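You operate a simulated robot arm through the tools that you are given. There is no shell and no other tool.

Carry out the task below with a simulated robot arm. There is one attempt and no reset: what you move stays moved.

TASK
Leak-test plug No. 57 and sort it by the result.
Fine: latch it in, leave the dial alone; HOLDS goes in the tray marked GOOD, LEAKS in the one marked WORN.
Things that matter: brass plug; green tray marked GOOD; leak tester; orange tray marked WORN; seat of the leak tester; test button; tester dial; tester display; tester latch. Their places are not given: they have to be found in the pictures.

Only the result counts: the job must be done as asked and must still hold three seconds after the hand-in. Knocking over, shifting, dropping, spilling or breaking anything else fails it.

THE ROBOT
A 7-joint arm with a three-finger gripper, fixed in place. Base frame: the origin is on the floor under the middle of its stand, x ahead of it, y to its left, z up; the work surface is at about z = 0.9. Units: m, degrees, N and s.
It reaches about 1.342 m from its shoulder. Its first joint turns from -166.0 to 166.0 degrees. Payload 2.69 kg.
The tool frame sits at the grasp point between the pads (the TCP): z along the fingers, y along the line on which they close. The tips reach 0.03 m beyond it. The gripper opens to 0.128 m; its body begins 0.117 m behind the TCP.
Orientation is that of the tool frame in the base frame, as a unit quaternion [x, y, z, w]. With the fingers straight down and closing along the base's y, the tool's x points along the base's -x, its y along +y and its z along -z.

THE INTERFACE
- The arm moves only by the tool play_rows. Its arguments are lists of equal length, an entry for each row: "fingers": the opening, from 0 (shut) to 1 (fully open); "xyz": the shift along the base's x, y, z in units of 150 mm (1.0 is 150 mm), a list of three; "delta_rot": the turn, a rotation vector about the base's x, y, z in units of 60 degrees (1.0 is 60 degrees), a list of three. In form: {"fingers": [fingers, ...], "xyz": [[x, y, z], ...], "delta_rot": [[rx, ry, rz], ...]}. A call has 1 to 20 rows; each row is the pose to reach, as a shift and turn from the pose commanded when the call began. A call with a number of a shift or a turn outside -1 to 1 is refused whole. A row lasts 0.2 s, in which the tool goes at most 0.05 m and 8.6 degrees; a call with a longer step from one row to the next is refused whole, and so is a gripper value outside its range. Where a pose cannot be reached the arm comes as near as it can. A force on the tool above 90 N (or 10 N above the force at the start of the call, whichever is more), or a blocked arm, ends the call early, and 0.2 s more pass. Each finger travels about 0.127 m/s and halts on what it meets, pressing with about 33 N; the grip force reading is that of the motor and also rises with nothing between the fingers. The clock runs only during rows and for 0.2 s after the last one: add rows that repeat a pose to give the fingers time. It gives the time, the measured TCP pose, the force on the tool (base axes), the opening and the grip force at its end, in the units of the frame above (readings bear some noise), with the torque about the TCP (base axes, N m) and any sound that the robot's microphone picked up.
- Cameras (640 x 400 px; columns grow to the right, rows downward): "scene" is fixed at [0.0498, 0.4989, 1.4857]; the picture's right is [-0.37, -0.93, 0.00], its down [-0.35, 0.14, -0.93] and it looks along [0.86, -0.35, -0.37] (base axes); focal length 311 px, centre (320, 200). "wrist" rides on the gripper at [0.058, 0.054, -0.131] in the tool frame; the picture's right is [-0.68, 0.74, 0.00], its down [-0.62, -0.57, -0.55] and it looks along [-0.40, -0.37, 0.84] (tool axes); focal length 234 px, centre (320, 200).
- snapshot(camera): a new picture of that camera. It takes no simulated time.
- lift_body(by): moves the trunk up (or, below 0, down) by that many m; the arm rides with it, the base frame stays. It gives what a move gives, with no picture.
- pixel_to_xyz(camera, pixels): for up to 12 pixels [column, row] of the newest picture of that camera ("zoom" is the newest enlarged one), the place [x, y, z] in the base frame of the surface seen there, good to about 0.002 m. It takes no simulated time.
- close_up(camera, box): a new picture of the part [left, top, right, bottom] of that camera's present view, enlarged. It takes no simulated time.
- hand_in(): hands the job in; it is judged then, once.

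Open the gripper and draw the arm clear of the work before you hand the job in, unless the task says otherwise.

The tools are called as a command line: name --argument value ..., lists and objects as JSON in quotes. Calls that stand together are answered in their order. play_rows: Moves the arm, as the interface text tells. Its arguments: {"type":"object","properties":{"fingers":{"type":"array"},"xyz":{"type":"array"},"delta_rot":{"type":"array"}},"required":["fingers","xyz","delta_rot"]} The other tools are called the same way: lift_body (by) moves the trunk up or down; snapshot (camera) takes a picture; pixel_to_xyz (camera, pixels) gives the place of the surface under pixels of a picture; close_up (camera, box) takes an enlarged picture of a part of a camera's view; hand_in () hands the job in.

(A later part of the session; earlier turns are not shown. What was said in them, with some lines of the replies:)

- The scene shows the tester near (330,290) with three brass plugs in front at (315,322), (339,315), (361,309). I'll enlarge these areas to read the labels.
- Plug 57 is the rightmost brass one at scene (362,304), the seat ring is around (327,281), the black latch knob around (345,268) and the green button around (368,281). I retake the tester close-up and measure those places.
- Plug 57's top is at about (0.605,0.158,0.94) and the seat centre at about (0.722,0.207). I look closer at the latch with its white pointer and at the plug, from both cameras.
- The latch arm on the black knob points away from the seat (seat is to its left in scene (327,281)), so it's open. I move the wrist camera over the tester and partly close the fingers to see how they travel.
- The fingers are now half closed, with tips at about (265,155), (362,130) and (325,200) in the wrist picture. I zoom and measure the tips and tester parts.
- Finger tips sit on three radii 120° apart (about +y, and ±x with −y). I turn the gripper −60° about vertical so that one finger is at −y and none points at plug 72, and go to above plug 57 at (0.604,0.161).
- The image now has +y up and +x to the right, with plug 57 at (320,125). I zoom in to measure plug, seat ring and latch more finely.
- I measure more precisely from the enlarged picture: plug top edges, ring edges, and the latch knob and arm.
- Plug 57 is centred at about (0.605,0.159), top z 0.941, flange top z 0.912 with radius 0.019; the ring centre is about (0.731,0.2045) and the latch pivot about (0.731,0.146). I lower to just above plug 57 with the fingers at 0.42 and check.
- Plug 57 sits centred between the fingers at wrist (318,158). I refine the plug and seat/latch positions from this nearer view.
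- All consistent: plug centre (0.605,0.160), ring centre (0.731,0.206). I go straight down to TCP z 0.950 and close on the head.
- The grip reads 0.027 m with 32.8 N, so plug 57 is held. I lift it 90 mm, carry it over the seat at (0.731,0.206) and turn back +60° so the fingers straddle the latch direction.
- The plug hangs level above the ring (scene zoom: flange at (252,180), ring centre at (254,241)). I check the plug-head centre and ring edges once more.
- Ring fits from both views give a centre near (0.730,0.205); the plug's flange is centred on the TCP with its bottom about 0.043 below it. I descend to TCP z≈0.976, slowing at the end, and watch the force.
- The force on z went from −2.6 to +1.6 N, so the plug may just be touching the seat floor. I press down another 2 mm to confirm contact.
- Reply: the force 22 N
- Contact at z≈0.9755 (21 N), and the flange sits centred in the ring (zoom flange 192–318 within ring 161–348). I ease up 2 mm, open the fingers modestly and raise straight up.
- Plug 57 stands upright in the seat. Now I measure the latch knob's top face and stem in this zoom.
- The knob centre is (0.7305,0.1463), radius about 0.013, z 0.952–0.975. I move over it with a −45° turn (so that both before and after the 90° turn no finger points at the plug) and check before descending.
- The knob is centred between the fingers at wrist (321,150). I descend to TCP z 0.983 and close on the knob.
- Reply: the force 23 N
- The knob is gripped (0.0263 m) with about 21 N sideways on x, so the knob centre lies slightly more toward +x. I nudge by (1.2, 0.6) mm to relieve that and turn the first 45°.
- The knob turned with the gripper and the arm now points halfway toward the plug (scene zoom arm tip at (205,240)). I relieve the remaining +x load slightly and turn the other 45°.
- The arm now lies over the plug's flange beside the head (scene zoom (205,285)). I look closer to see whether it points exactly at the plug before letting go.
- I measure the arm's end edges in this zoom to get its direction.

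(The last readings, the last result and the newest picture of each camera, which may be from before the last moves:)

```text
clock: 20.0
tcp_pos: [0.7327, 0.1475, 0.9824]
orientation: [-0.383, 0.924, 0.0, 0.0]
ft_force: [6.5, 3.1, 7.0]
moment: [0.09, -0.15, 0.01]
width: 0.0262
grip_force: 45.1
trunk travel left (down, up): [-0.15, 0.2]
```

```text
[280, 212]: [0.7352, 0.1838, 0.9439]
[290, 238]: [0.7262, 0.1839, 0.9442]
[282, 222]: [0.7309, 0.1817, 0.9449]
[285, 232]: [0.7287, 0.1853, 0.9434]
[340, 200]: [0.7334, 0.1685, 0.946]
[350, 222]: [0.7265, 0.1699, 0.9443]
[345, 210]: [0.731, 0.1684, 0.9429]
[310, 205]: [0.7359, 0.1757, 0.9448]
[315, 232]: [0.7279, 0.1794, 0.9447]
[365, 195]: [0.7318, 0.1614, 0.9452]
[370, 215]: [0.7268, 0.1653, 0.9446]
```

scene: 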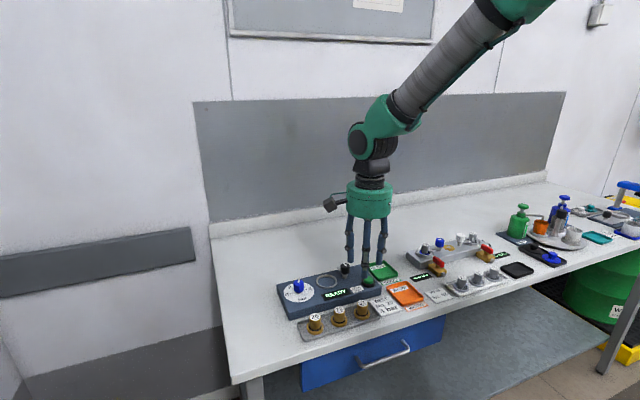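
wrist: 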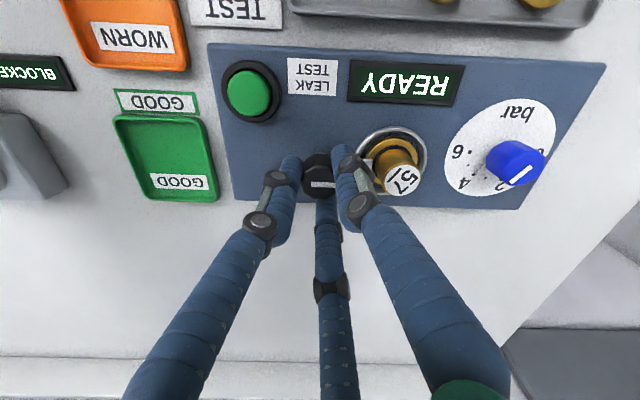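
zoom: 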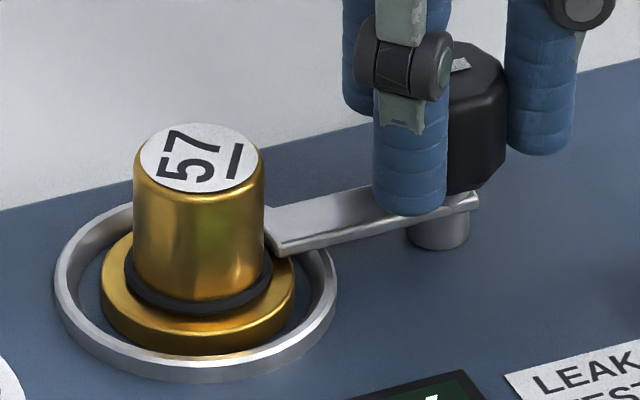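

The arm runs at x≈0.731 straight to the plug, so the latch is at 90°. I open the fingers and raise.

play_rows --fingers '[0.2, 0.3, 0.36, 0.36, 0.36, 0.36, 0.36, 0.36]' --xyz '[[0, 0, 0], [0, 0, 0], [0, 0, 0], [0, 0, 0], [0, 0, 0.1], [0, 0, 0.3], [0, 0, 0.5], [0, 0, 0.5]]' --delta_rot '[[0, 0, 0], [0, 0, 0], [0, 0, 0], [0, 0, 0], [0, 0, 0], [0, 0, 0], [0, 0, 0], [0, 0, 0]]'

snapshot --camera "wrist"

close_up --camera "scene" --box '[302, 240, 398, 300]'

```text
clock: 21.8
tcp_pos: [0.7315, 0.1468, 1.0581]
orientation: [-0.383, 0.924, 0.0, 0.0]
ft_force: [-0.6, 0.4, -0.2]
moment: [0.0, -0.03, -0.02]
width: 0.0459
grip_force: 0.1
trunk travel left (down, up): [-0.15, 0.2]
```

```text
taken
```

wrist: 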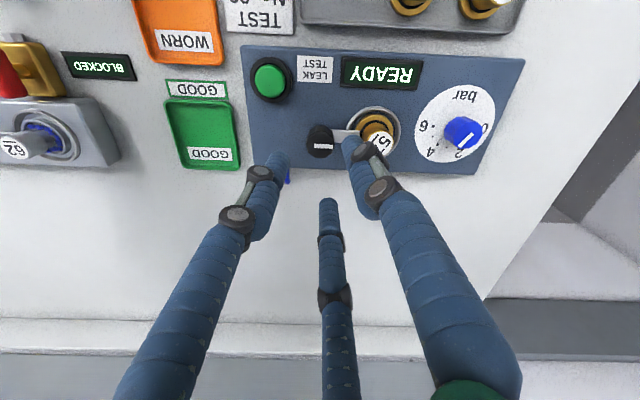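

```text
6.67 times, centred on (350, 270) of scene
```

zoom: 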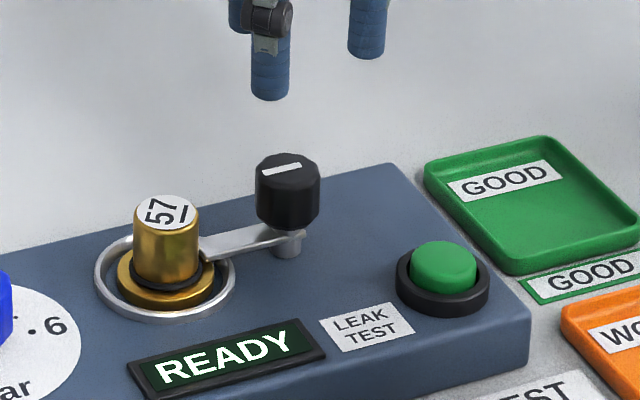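

The latch is set. Now I measure the green button (scene zoom centre (444,262)).

pixel_to_xyz --camera "zoom" --pixels '[[444, 260], [415, 262], [473, 258], [444, 244], [444, 278], [430, 260], [460, 260], [400, 285], [488, 280], [444, 300]]'

pixel_to_xyz --camera "wrist" --pixels '[[271, 80], [257, 80], [284, 80], [271, 66], [271, 94], [250, 82], [292, 80]]'

```text
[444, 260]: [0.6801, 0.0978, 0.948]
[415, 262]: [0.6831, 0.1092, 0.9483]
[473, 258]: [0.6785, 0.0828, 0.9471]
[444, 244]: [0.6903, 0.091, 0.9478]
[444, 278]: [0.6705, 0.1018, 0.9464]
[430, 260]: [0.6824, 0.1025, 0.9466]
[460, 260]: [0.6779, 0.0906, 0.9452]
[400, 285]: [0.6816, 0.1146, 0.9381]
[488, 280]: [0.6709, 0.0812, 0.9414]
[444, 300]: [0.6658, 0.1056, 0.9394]
```

```text
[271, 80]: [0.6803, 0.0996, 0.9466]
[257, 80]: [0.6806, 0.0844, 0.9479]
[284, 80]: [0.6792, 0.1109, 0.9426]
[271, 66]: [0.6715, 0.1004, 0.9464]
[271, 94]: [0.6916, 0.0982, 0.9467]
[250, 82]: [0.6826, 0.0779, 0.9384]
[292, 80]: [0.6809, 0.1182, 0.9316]
```

The button centre is about (0.681,0.0965), top z 0.948. I close the fingers, move over it and lower to about 7 mm above it.

play_rows --fingers '[0.2, 0.0, 0.0, 0.0, 0.0, 0.0, 0.0]' --xyz '[[-0.1, -0.1, 0], [-0.2, -0.2, 0], [-0.34, -0.337, 0], [-0.34, -0.337, -0.2], [-0.34, -0.337, -0.4], [-0.34, -0.337, -0.487], [-0.34, -0.337, -0.487]]' --delta_rot '[[0, 0, 0], [0, 0, 0], [0, 0, 0], [0, 0, 0], [0, 0, 0], [0, 0, 0], [0, 0, 0]]'

snapshot --camera "wrist"

close_up --camera "scene" --box '[322, 240, 418, 300]'

```text
clock: 23.4
tcp_pos: [0.6813, 0.0955, 0.9843]
orientation: [-0.383, 0.924, 0.0, -0.001]
ft_force: [-0.8, -0.5, -0.2]
moment: [0.03, 0.02, -0.03]
width: 0.0021
grip_force: 31.5
trunk travel left (down, up): [-0.15, 0.2]
```

```text
taken
```

wrist: 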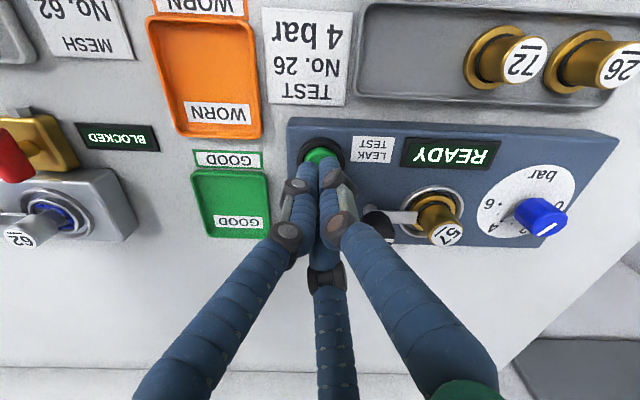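

```text
6.67 times, centred on (370, 270) of scene
```

zoom: 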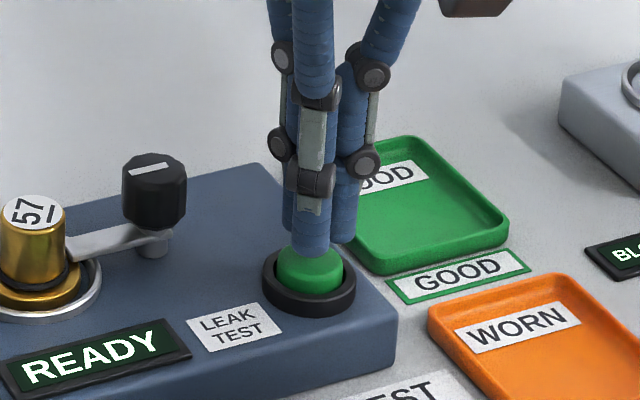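

The closed fingertips are centred right above the button. I press down to about TCP z 0.9735 in small steps, then come back up 20 mm.

play_rows --fingers '[0.0, 0.0, 0.0, 0.0, 0.0, 0.0]' --xyz '[[0, 0, -0.02], [0, 0, -0.04], [0, 0, -0.055], [0, 0, -0.067], [0, 0, -0.077], [0, 0, -0.077]]' --delta_rot '[[0, 0, 0], [0, 0, 0], [0, 0, 0], [0, 0, 0], [0, 0, 0], [0, 0, 0]]'

close_up --camera "scene" --box '[302, 240, 398, 300]'

```text
clock: 24.8
tcp_pos: [0.6819, 0.0961, 0.9727]
orientation: [-0.383, 0.924, 0.0, 0.0]
ft_force: [-0.4, -0.1, 0.4]
moment: [0.02, -0.06, -0.02]
width: 0.0022
grip_force: 31.6
trunk travel left (down, up): [-0.15, 0.2]
```

```text
6.67 times, centred on (350, 270) of scene
```

zoom: 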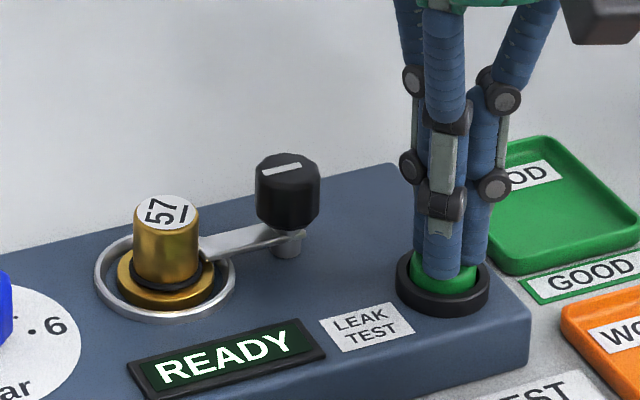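

No contact force yet (0.4 N). I go down a further 5 mm in small steps.

play_rows --fingers '[0.0, 0.0, 0.0, 0.0, 0.0]' --xyz '[[0, 0, -0.01], [0, 0, -0.018], [0, 0, -0.026], [0, 0, -0.033], [0, 0, -0.033]]' --delta_rot '[[0, 0, 0], [0, 0, 0], [0, 0, 0], [0, 0, 0], [0, 0, 0]]'

close_up --camera "scene" --box '[302, 240, 398, 300]'

```text
clock: 26.0
tcp_pos: [0.68, 0.0969, 0.9678]
orientation: [-0.384, 0.924, 0.0, 0.0]
ft_force: [-0.3, 1.6, 2.6]
moment: [0.04, -0.05, 0.01]
width: 0.0061
grip_force: 31.5
trunk travel left (down, up): [-0.15, 0.2]
heard: click
```

```text
6.67 times, centred on (350, 270) of scene
```

zoom: 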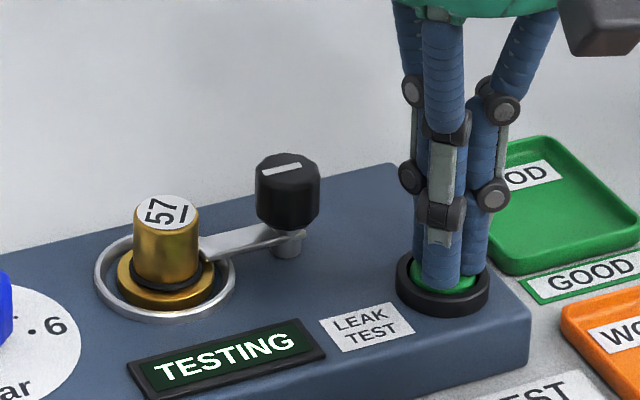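

There was a click and the display reads TESTING. I raise off the button and let time pass for the result.

play_rows --fingers '[0.0, 0.0, 0.0, 0.0, 0.0, 0.0, 0.0, 0.0, 0.0, 0.0]' --xyz '[[0, 0, 0.1], [0, 0, 0.3], [0, 0, 0.6], [0, 0, 0.6], [0, 0, 0.6], [0, 0, 0.6], [0, 0, 0.6], [0, 0, 0.6], [0, 0, 0.6], [0, 0, 0.6]]' --delta_rot '[[0, 0, 0], [0, 0, 0], [0, 0, 0], [0, 0, 0], [0, 0, 0], [0, 0, 0], [0, 0, 0], [0, 0, 0], [0, 0, 0], [0, 0, 0]]'

close_up --camera "scene" --box '[270, 240, 398, 320]'

```text
clock: 28.2
tcp_pos: [0.6807, 0.0961, 1.0567]
orientation: [-0.383, 0.924, 0.001, 0.0]
ft_force: [0.6, 0.1, 0.7]
moment: [0.03, 0.0, -0.03]
width: 0.0022
grip_force: 31.3
trunk travel left (down, up): [-0.15, 0.2]
```

```text
5.00 times, centred on (334, 280) of scene
```

zoom: 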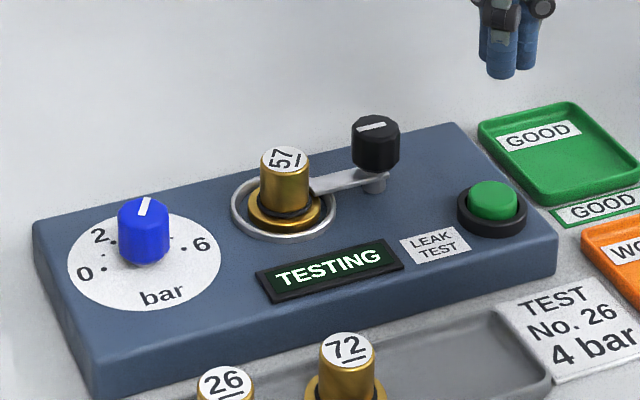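

Still TESTING. I wait another couple of seconds, moving the hand over the latch knob meanwhile only in the air is unnecessary, so I hold still.

play_rows --fingers '[0.0, 0.0, 0.0, 0.0, 0.0, 0.0, 0.0, 0.0, 0.0, 0.0, 0.0, 0.0, 0.0, 0.0, 0.0]' --xyz '[[0, 0, 0], [0, 0, 0], [0, 0, 0], [0, 0, 0], [0, 0, 0], [0, 0, 0], [0, 0, 0], [0, 0, 0], [0, 0, 0], [0, 0, 0], [0, 0, 0], [0, 0, 0], [0, 0, 0], [0, 0, 0], [0, 0, 0]]' --delta_rot '[[0, 0, 0], [0, 0, 0], [0, 0, 0], [0, 0, 0], [0, 0, 0], [0, 0, 0], [0, 0, 0], [0, 0, 0], [0, 0, 0], [0, 0, 0], [0, 0, 0], [0, 0, 0], [0, 0, 0], [0, 0, 0], [0, 0, 0]]'

close_up --camera "scene" --box '[270, 240, 398, 320]'

```text
clock: 31.4
tcp_pos: [0.6798, 0.0966, 1.0568]
orientation: [-0.382, 0.924, 0.001, 0.0]
ft_force: [0.4, 0.6, -0.4]
moment: [-0.01, -0.01, 0.03]
width: 0.0022
grip_force: 31.0
trunk travel left (down, up): [-0.15, 0.2]
```

```text
5.00 times, centred on (334, 280) of scene
```

zoom: 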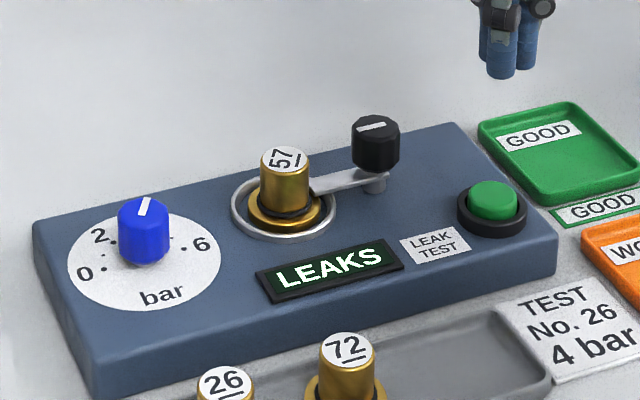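

The display reads LEAKS, so plug 57 belongs in the orange WORN tray. I go back over the latch knob at (0.7325,0.1473) with the same orientation, open to 0.36, and lower over it.

play_rows --fingers '[0.15, 0.3, 0.36, 0.36, 0.36, 0.36, 0.36]' --xyz '[[0.1, 0.1, 0], [0.22, 0.22, 0], [0.343, 0.339, 0], [0.343, 0.339, 0], [0.343, 0.339, -0.1], [0.343, 0.339, -0.2], [0.343, 0.339, -0.2]]' --delta_rot '[[0, 0, 0], [0, 0, 0], [0, 0, 0], [0, 0, 0], [0, 0, 0], [0, 0, 0], [0, 0, 0]]'

snapshot --camera "wrist"

close_up --camera "scene" --box '[302, 240, 398, 300]'

```text
clock: 33.0
tcp_pos: [0.7326, 0.1475, 1.0278]
orientation: [-0.383, 0.924, 0.0, 0.0]
ft_force: [-0.3, 0.3, -0.8]
moment: [-0.03, -0.01, -0.01]
width: 0.0462
grip_force: 0.1
trunk travel left (down, up): [-0.15, 0.2]
```

```text
taken
```

wrist: 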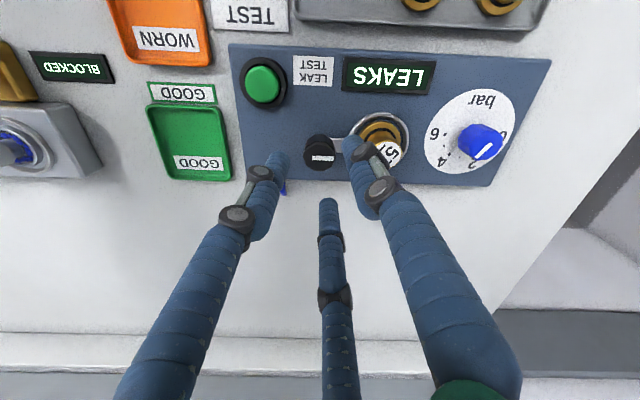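

```text
6.67 times, centred on (350, 270) of scene
```

zoom: 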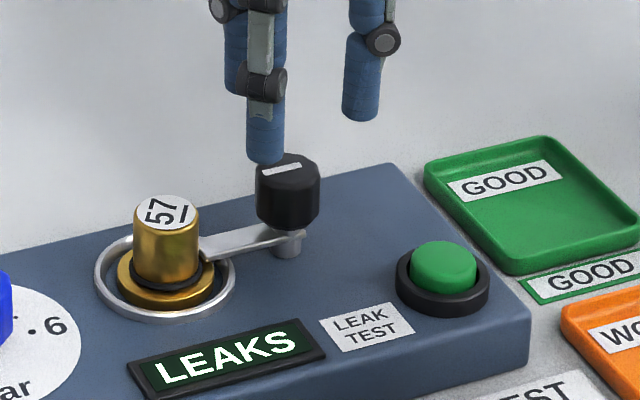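

The knob lies between the fingers at wrist (320,152). I descend to TCP z 0.983 and close on it.

play_rows --fingers '[0.36, 0.36, 0.36, 0.25, 0.15, 0.1, 0.1, 0.1]' --xyz '[[0, 0, -0.12], [0, 0, -0.24], [0, 0, -0.303], [0, 0, -0.303], [0, 0, -0.303], [0, 0, -0.303], [0, 0, -0.303], [0, 0, -0.303]]' --delta_rot '[[0, 0, 0], [0, 0, 0], [0, 0, 0], [0, 0, 0], [0, 0, 0], [0, 0, 0], [0, 0, 0], [0, 0, 0]]'

close_up --camera "scene" --box '[302, 240, 398, 300]'

```text
clock: 34.8
tcp_pos: [0.7308, 0.1472, 0.9816]
orientation: [-0.382, 0.924, 0.0, 0.0]
ft_force: [-0.2, -2.6, -2.4]
moment: [-0.09, -0.02, 0.0]
width: 0.0265
grip_force: 45.0
trunk travel left (down, up): [-0.15, 0.2]
```

```text
6.67 times, centred on (350, 270) of scene
```

zoom: 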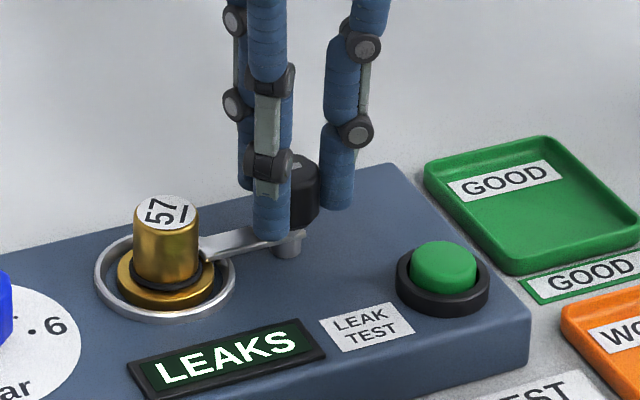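

The knob is gripped with little side load. I turn it back −45°.

play_rows --fingers '[0.1, 0.1, 0.1, 0.1, 0.1, 0.1, 0.1]' --xyz '[[0, 0, 0], [0, 0, 0], [0, 0, 0], [0, 0, 0], [0, 0, 0], [0, 0, 0], [0, 0, 0]]' --delta_rot '[[0, 0, -0.12], [0, 0, -0.25], [0, 0, -0.375], [0, 0, -0.5], [0, 0, -0.625], [0, 0, -0.75], [0, 0, -0.75]]'

close_up --camera "scene" --box '[302, 240, 398, 300]'

```text
clock: 36.4
tcp_pos: [0.7334, 0.1467, 0.9813]
orientation: [0.0, 1.0, 0.0, -0.001]
ft_force: [-5.9, -3.1, -1.7]
moment: [-0.12, 0.18, 0.0]
width: 0.0262
grip_force: 45.1
trunk travel left (down, up): [-0.15, 0.2]
```

```text
6.67 times, centred on (350, 270) of scene
```

zoom: 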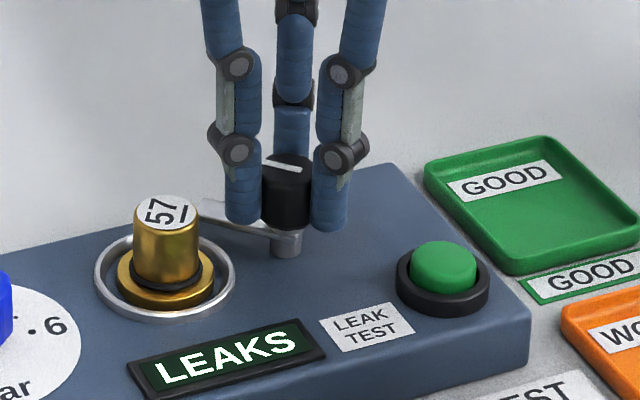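

The arm swung halfway back with the knob. I turn another −45° to bring it to its open position.

play_rows --fingers '[0.1, 0.1, 0.1, 0.1, 0.1, 0.1, 0.1]' --xyz '[[0, 0, 0], [0, 0, 0], [0, 0, 0], [0, 0, 0], [0, 0, 0], [0, 0, 0], [0, 0, 0]]' --delta_rot '[[0, 0, -0.125], [0, 0, -0.25], [0, 0, -0.375], [0, 0, -0.5], [0, 0, -0.625], [0, 0, -0.75], [0, 0, -0.75]]'

close_up --camera "scene" --box '[302, 240, 398, 300]'

```text
clock: 38.0
tcp_pos: [0.732, 0.1467, 0.9827]
orientation: [0.384, 0.923, 0.0, 0.0]
ft_force: [-9.4, -5.1, -3.6]
moment: [-0.17, 0.2, 0.04]
width: 0.0263
grip_force: 45.1
trunk travel left (down, up): [-0.15, 0.2]
```

```text
6.67 times, centred on (350, 270) of scene
```

zoom: 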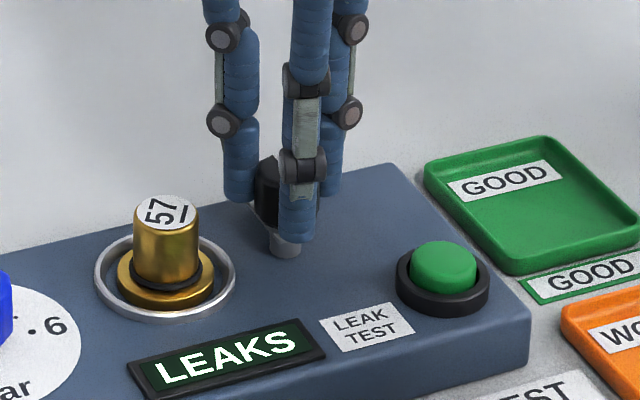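

The arm is back behind the knob, clear of the plug. I open, raise, and go over the plug at (0.730,0.2045) turning back +45°.

play_rows --fingers '[0.2, 0.3, 0.36, 0.36, 0.36, 0.36, 0.36, 0.38, 0.38, 0.38, 0.38, 0.38, 0.38, 0.38]' --xyz '[[0, 0, 0], [0, 0, 0], [0, 0, 0], [0, 0, 0], [0, 0, 0.1], [0, 0, 0.3], [0, 0, 0.5], [-0.002, 0.06, 0.5], [-0.004, 0.12, 0.5], [-0.008, 0.2, 0.5], [-0.012, 0.27, 0.5], [-0.017, 0.33, 0.5], [-0.017, 0.381, 0.5], [-0.017, 0.381, 0.5]]' --delta_rot '[[0, 0, 0], [0, 0, 0], [0, 0, 0], [0, 0, 0], [0, 0, 0], [0, 0, 0], [0, 0, 0], [0, 0, 0.125], [0, 0, 0.25], [0, 0, 0.375], [0, 0, 0.5], [0, 0, 0.625], [0, 0, 0.75], [0, 0, 0.75]]'

snapshot --camera "wrist"

close_up --camera "scene" --box '[302, 240, 398, 300]'

```text
clock: 41.0
tcp_pos: [0.7291, 0.2047, 1.0567]
orientation: [-0.001, 1.0, 0.0, 0.0]
ft_force: [1.0, 0.4, -0.2]
moment: [0.03, 0.02, 0.01]
width: 0.0487
grip_force: 0.0
trunk travel left (down, up): [-0.15, 0.2]
```

```text
taken
```

wrist: 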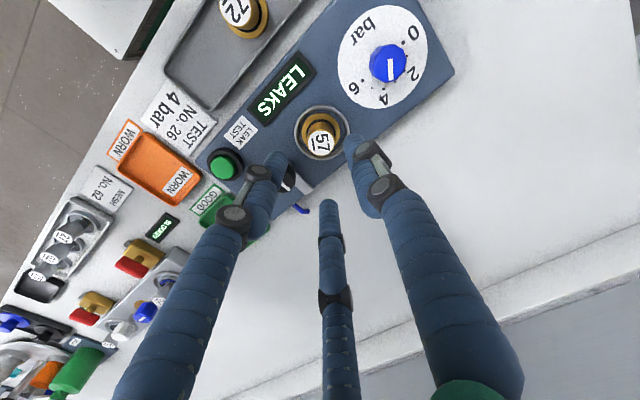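

```text
6.67 times, centred on (350, 270) of scene
```

zoom: 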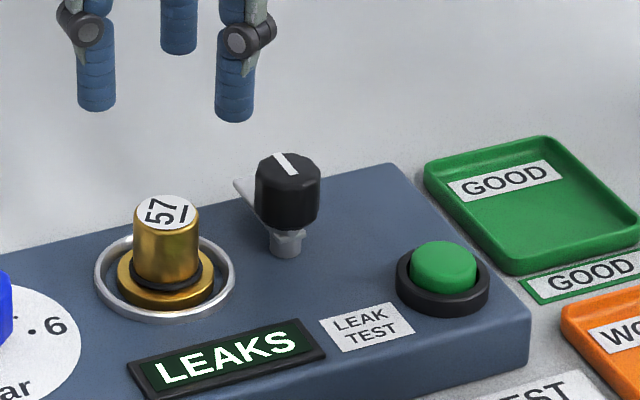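

The latch is open and the plug stands at (0.730,0.2045). I descend to TCP z 0.976 and grip the head, and also measure the WORN tray in the scene.

play_rows --fingers '[0.38, 0.38, 0.38, 0.38, 0.25, 0.15, 0.1, 0.1, 0.1]' --xyz '[[0, 0, -0.15], [0, 0, -0.35], [0, 0, -0.5], [0, 0, -0.545], [0, 0, -0.545], [0, 0, -0.545], [0, 0, -0.545], [0, 0, -0.545], [0, 0, -0.545]]' --delta_rot '[[0, 0, 0], [0, 0, 0], [0, 0, 0], [0, 0, 0], [0, 0, 0], [0, 0, 0], [0, 0, 0], [0, 0, 0], [0, 0, 0]]'

close_up --camera "scene" --box '[310, 250, 438, 330]'

pixel_to_xyz --camera "zoom" --pixels '[[470, 220], [480, 230], [435, 165], [505, 240], [450, 250], [530, 200], [500, 160], [400, 180], [440, 270], [545, 240], [480, 200], [490, 270]]'

```text
clock: 43.0
tcp_pos: [0.7298, 0.2051, 0.9762]
orientation: [0.0, 1.0, 0.0, 0.0]
ft_force: [0.4, 0.8, -0.2]
moment: [0.05, 0.02, -0.02]
width: 0.027
grip_force: 33.4
trunk travel left (down, up): [-0.15, 0.2]
```

```text
5.00 times, centred on (374, 290) of scene
```

zoom: 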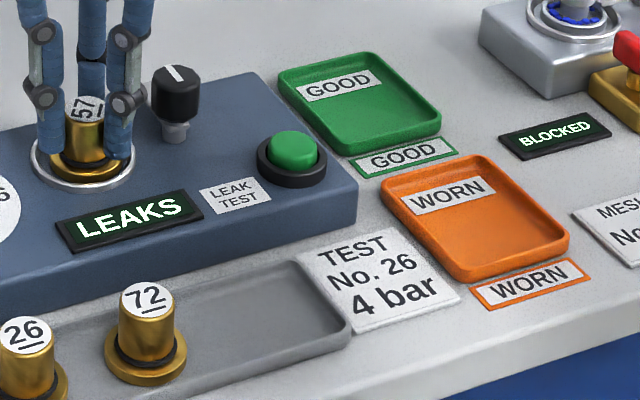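

```text
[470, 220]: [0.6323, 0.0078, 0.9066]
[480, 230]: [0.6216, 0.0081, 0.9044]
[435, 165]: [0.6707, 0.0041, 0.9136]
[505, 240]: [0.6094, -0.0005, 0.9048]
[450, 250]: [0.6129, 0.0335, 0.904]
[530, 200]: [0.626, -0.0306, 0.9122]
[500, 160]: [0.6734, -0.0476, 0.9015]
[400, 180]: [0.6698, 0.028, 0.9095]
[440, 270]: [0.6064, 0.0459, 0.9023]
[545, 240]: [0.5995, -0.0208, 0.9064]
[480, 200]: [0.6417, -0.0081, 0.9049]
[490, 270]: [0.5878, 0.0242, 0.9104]
```

Plug 57 is gripped (0.027 m). I measure the WORN tray's rim corners at zoom (385,182), (485,160), (565,240) and (463,276).

pixel_to_xyz --camera "zoom" --pixels '[[388, 182], [484, 160], [563, 240], [463, 274], [397, 190], [480, 168], [552, 238], [470, 265], [430, 225], [525, 197], [437, 171], [515, 258]]'

```text
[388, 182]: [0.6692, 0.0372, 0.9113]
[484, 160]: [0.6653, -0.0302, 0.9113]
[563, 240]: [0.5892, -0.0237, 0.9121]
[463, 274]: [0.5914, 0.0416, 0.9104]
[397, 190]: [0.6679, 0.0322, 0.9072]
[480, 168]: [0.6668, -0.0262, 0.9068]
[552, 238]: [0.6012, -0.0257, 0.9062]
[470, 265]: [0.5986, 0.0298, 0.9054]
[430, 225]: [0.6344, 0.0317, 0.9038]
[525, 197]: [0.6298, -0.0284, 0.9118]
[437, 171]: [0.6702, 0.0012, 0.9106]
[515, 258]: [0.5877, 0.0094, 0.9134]
```

The WORN tray spans x 0.588–0.670, y −0.031–0.040, floor z≈0.9045, so its centre is (0.629,0.004). I lift the plug 80 mm and carry it partway there.

play_rows --fingers '[0.1, 0.1, 0.1, 0.1, 0.1, 0.1, 0.1, 0.1, 0.1, 0.1]' --xyz '[[0, 0, 0.1], [0, 0, 0.3], [0, 0, 0.5], [0, 0, 0.56], [-0.08, -0.16, 0.56], [-0.16, -0.32, 0.56], [-0.24, -0.5, 0.56], [-0.34, -0.68, 0.56], [-0.4, -0.8, 0.56], [-0.4, -0.8, 0.56]]' --delta_rot '[[0, 0, 0], [0, 0, 0], [0, 0, 0], [0, 0, 0], [0, 0, 0], [0, 0, 0], [0, 0, 0], [0, 0, 0], [0, 0, 0], [0, 0, 0]]'

snapshot --camera "scene"

```text
clock: 45.2
tcp_pos: [0.6691, 0.0841, 1.0597]
orientation: [0.0, 1.0, 0.0, -0.001]
ft_force: [-0.7, -0.2, -1.1]
moment: [0.03, -0.01, 0.01]
width: 0.0269
grip_force: 33.2
trunk travel left (down, up): [-0.15, 0.2]
```

```text
taken
```

scene: 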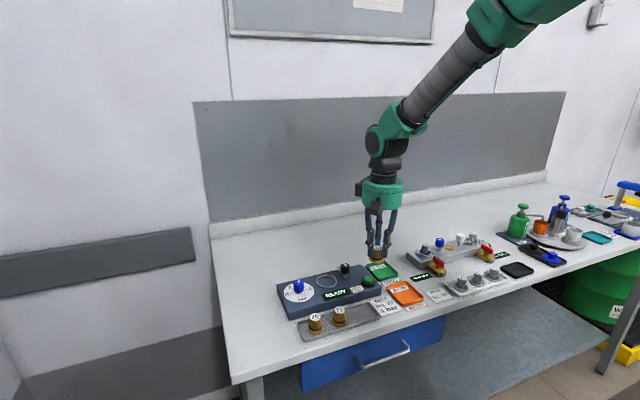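

The plug is held at (0.669,0.084). I move over the tray centre (0.629,0.004) and lower to about 8 mm above its floor.

play_rows --fingers '[0.1, 0.1, 0.1, 0.1, 0.1, 0.1, 0.1, 0.1]' --xyz '[[-0.1, -0.18, 0], [-0.2, -0.36, 0], [-0.273, -0.536, 0], [-0.273, -0.536, -0.15], [-0.273, -0.536, -0.35], [-0.273, -0.536, -0.55], [-0.273, -0.536, -0.68], [-0.273, -0.536, -0.68]]' --delta_rot '[[0, 0, 0], [0, 0, 0], [0, 0, 0], [0, 0, 0], [0, 0, 0], [0, 0, 0], [0, 0, 0], [0, 0, 0]]'

close_up --camera "scene" --box '[350, 250, 446, 310]'

snapshot --camera "wrist"

```text
clock: 47.0
tcp_pos: [0.6283, 0.0041, 0.9578]
orientation: [0.0, 1.0, -0.001, 0.0]
ft_force: [-0.2, -0.2, -2.2]
moment: [-0.02, 0.03, -0.05]
width: 0.027
grip_force: 33.2
trunk travel left (down, up): [-0.15, 0.2]
```

```text
6.67 times, centred on (398, 280) of scene
```

zoom: 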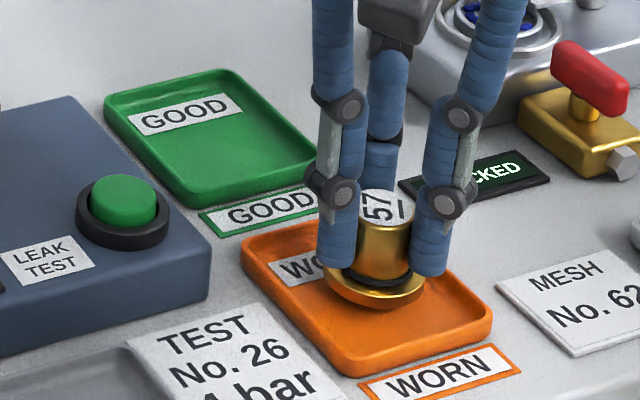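

```text
taken
```

wrist: 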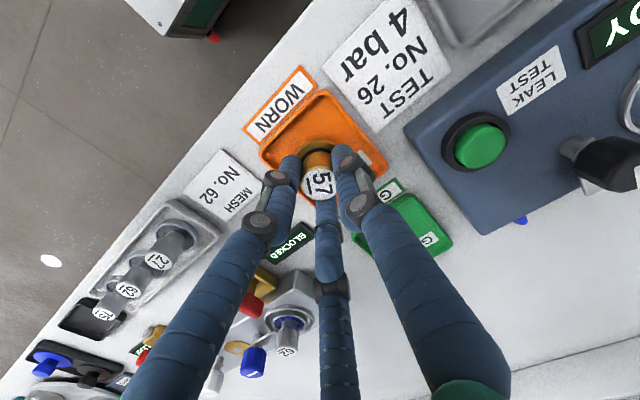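

The plug hangs over the tray middle, a few mm above its floor. I lower 6 mm in small steps.

play_rows --fingers '[0.1, 0.1, 0.1, 0.1, 0.1]' --xyz '[[0, 0, -0.013], [0, 0, -0.026], [0, 0, -0.036], [0, 0, -0.043], [0, 0, -0.043]]' --delta_rot '[[0, 0, 0], [0, 0, 0], [0, 0, 0], [0, 0, 0], [0, 0, 0]]'

close_up --camera "scene" --box '[350, 250, 446, 310]'

```text
clock: 48.2
tcp_pos: [0.6284, 0.0038, 0.9507]
orientation: [0.0, 1.0, 0.0, 0.0]
ft_force: [0.7, -1.0, -2.3]
moment: [0.01, 0.03, 0.04]
width: 0.0268
grip_force: 32.8
trunk travel left (down, up): [-0.15, 0.2]
```

```text
6.67 times, centred on (398, 280) of scene
```

zoom: 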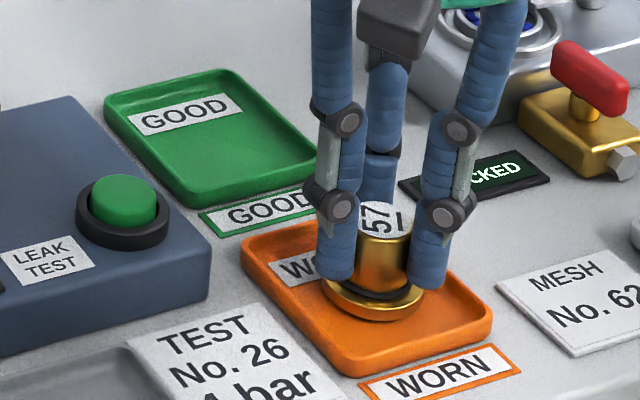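

No contact yet (−2.3 N, still carrying the plug's weight). I lower another 3 mm in 0.75 mm steps.

play_rows --fingers '[0.1, 0.1, 0.1, 0.1, 0.1]' --xyz '[[0, 0, -0.005], [0, 0, -0.01], [0, 0, -0.015], [0, 0, -0.02], [0, 0, -0.02]]' --delta_rot '[[0, 0, 0], [0, 0, 0], [0, 0, 0], [0, 0, 0], [0, 0, 0]]'

close_up --camera "scene" --box '[350, 250, 446, 310]'

```text
clock: 49.4
tcp_pos: [0.6288, 0.004, 0.9489]
orientation: [0.0, 1.0, 0.0, 0.001]
ft_force: [-4.2, -0.5, 12.1]
moment: [-0.05, 0.41, 0.03]
width: 0.0269
grip_force: 32.9
trunk travel left (down, up): [-0.15, 0.2]
```

```text
6.67 times, centred on (398, 280) of scene
```

zoom: 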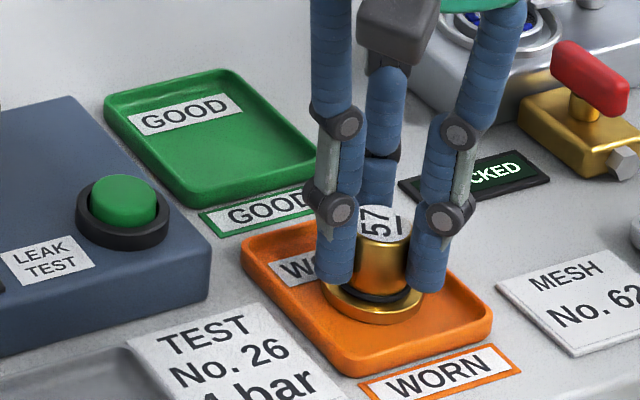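

The plug stands on the tray floor (12 N upward). I ease up 1 mm, open the fingers, and raise straight up.

play_rows --fingers '[0.1, 0.2, 0.3, 0.4, 0.4, 0.4, 0.4, 0.4, 0.4, 0.4]' --xyz '[[0, 0, 0.009], [0, 0, 0.009], [0, 0, 0.009], [0, 0, 0.009], [0, 0, 0.009], [0, 0, 0.1], [0, 0, 0.3], [0, 0, 0.6], [0, 0, 0.9], [0, 0, 0.9]]' --delta_rot '[[0, 0, 0], [0, 0, 0], [0, 0, 0], [0, 0, 0], [0, 0, 0], [0, 0, 0], [0, 0, 0], [0, 0, 0], [0, 0, 0], [0, 0, 0]]'

snapshot --camera "scene"

close_up --camera "scene" --box '[270, 240, 446, 350]'

```text
clock: 51.6
tcp_pos: [0.6289, 0.0032, 1.083]
orientation: [-0.001, 1.0, 0.0, 0.0]
ft_force: [0.1, -0.5, 0.3]
moment: [0.0, -0.06, -0.02]
width: 0.051
grip_force: 0.1
trunk travel left (down, up): [-0.15, 0.2]
```

```text
taken
```

scene: 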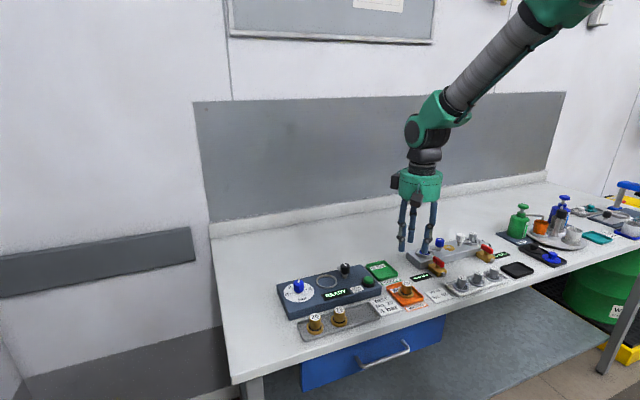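

```text
3.64 times, centred on (358, 295) of scene
```

zoom: 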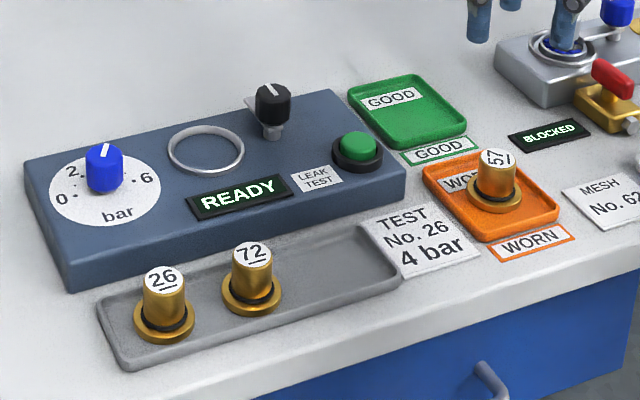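

Plug 57 stands in the orange WORN tray (zoom (495,185)), the tester is back to READY, and the dial and other plugs are untouched. I raise the arm further and open the gripper fully.

play_rows --fingers '[0.4, 0.5, 0.7, 0.9, 1.0, 1.0, 1.0]' --xyz '[[0, 0, 0.3], [0, 0, 0.6], [0, 0, 0.9], [0, 0.2, 1.0], [0, 0.5, 1.0], [0, 0.7, 1.0], [0, 0.7, 1.0]]' --delta_rot '[[0, 0, 0], [0, 0, 0], [0, 0, 0], [0, 0, 0], [0, 0, 0], [0, 0, 0], [0, 0, 0]]'

close_up --camera "scene" --box '[270, 220, 510, 370]'

```text
clock: 53.2
tcp_pos: [0.6302, 0.1088, 1.2342]
orientation: [0.0, 1.0, 0.0, -0.001]
ft_force: [0.5, 0.3, 0.1]
moment: [-0.07, 0.01, 0.0]
width: 0.128
grip_force: 0.0
trunk travel left (down, up): [-0.15, 0.2]
```

```text
2.67 times, centred on (390, 295) of scene
```

zoom: 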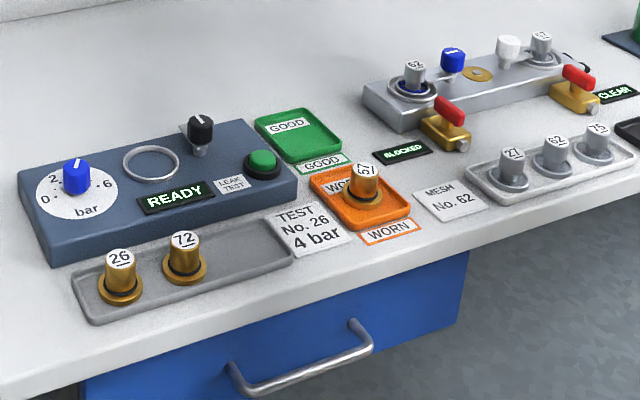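

Everything is in place: plug 57 is upright in the WORN tray, the arm is clear and the gripper is open. I hand the job in.

hand_in

```text
The job is handed in.
```

Plug No. 57 tested as LEAKS, so I put it in the orange tray marked WORN, where it is standing upright.

I latched it into the tester and ran the test with the dial left where it was. Afterwards I returned the latch to its open position, and the display went back to READY. The card on the bench says to test No. 26 at 4 bar; I followed your instruction for No. 57 instead.

The other brass plugs and the rest of the bench look undisturbed. I opened the gripper and moved the arm clear before handing the job in.
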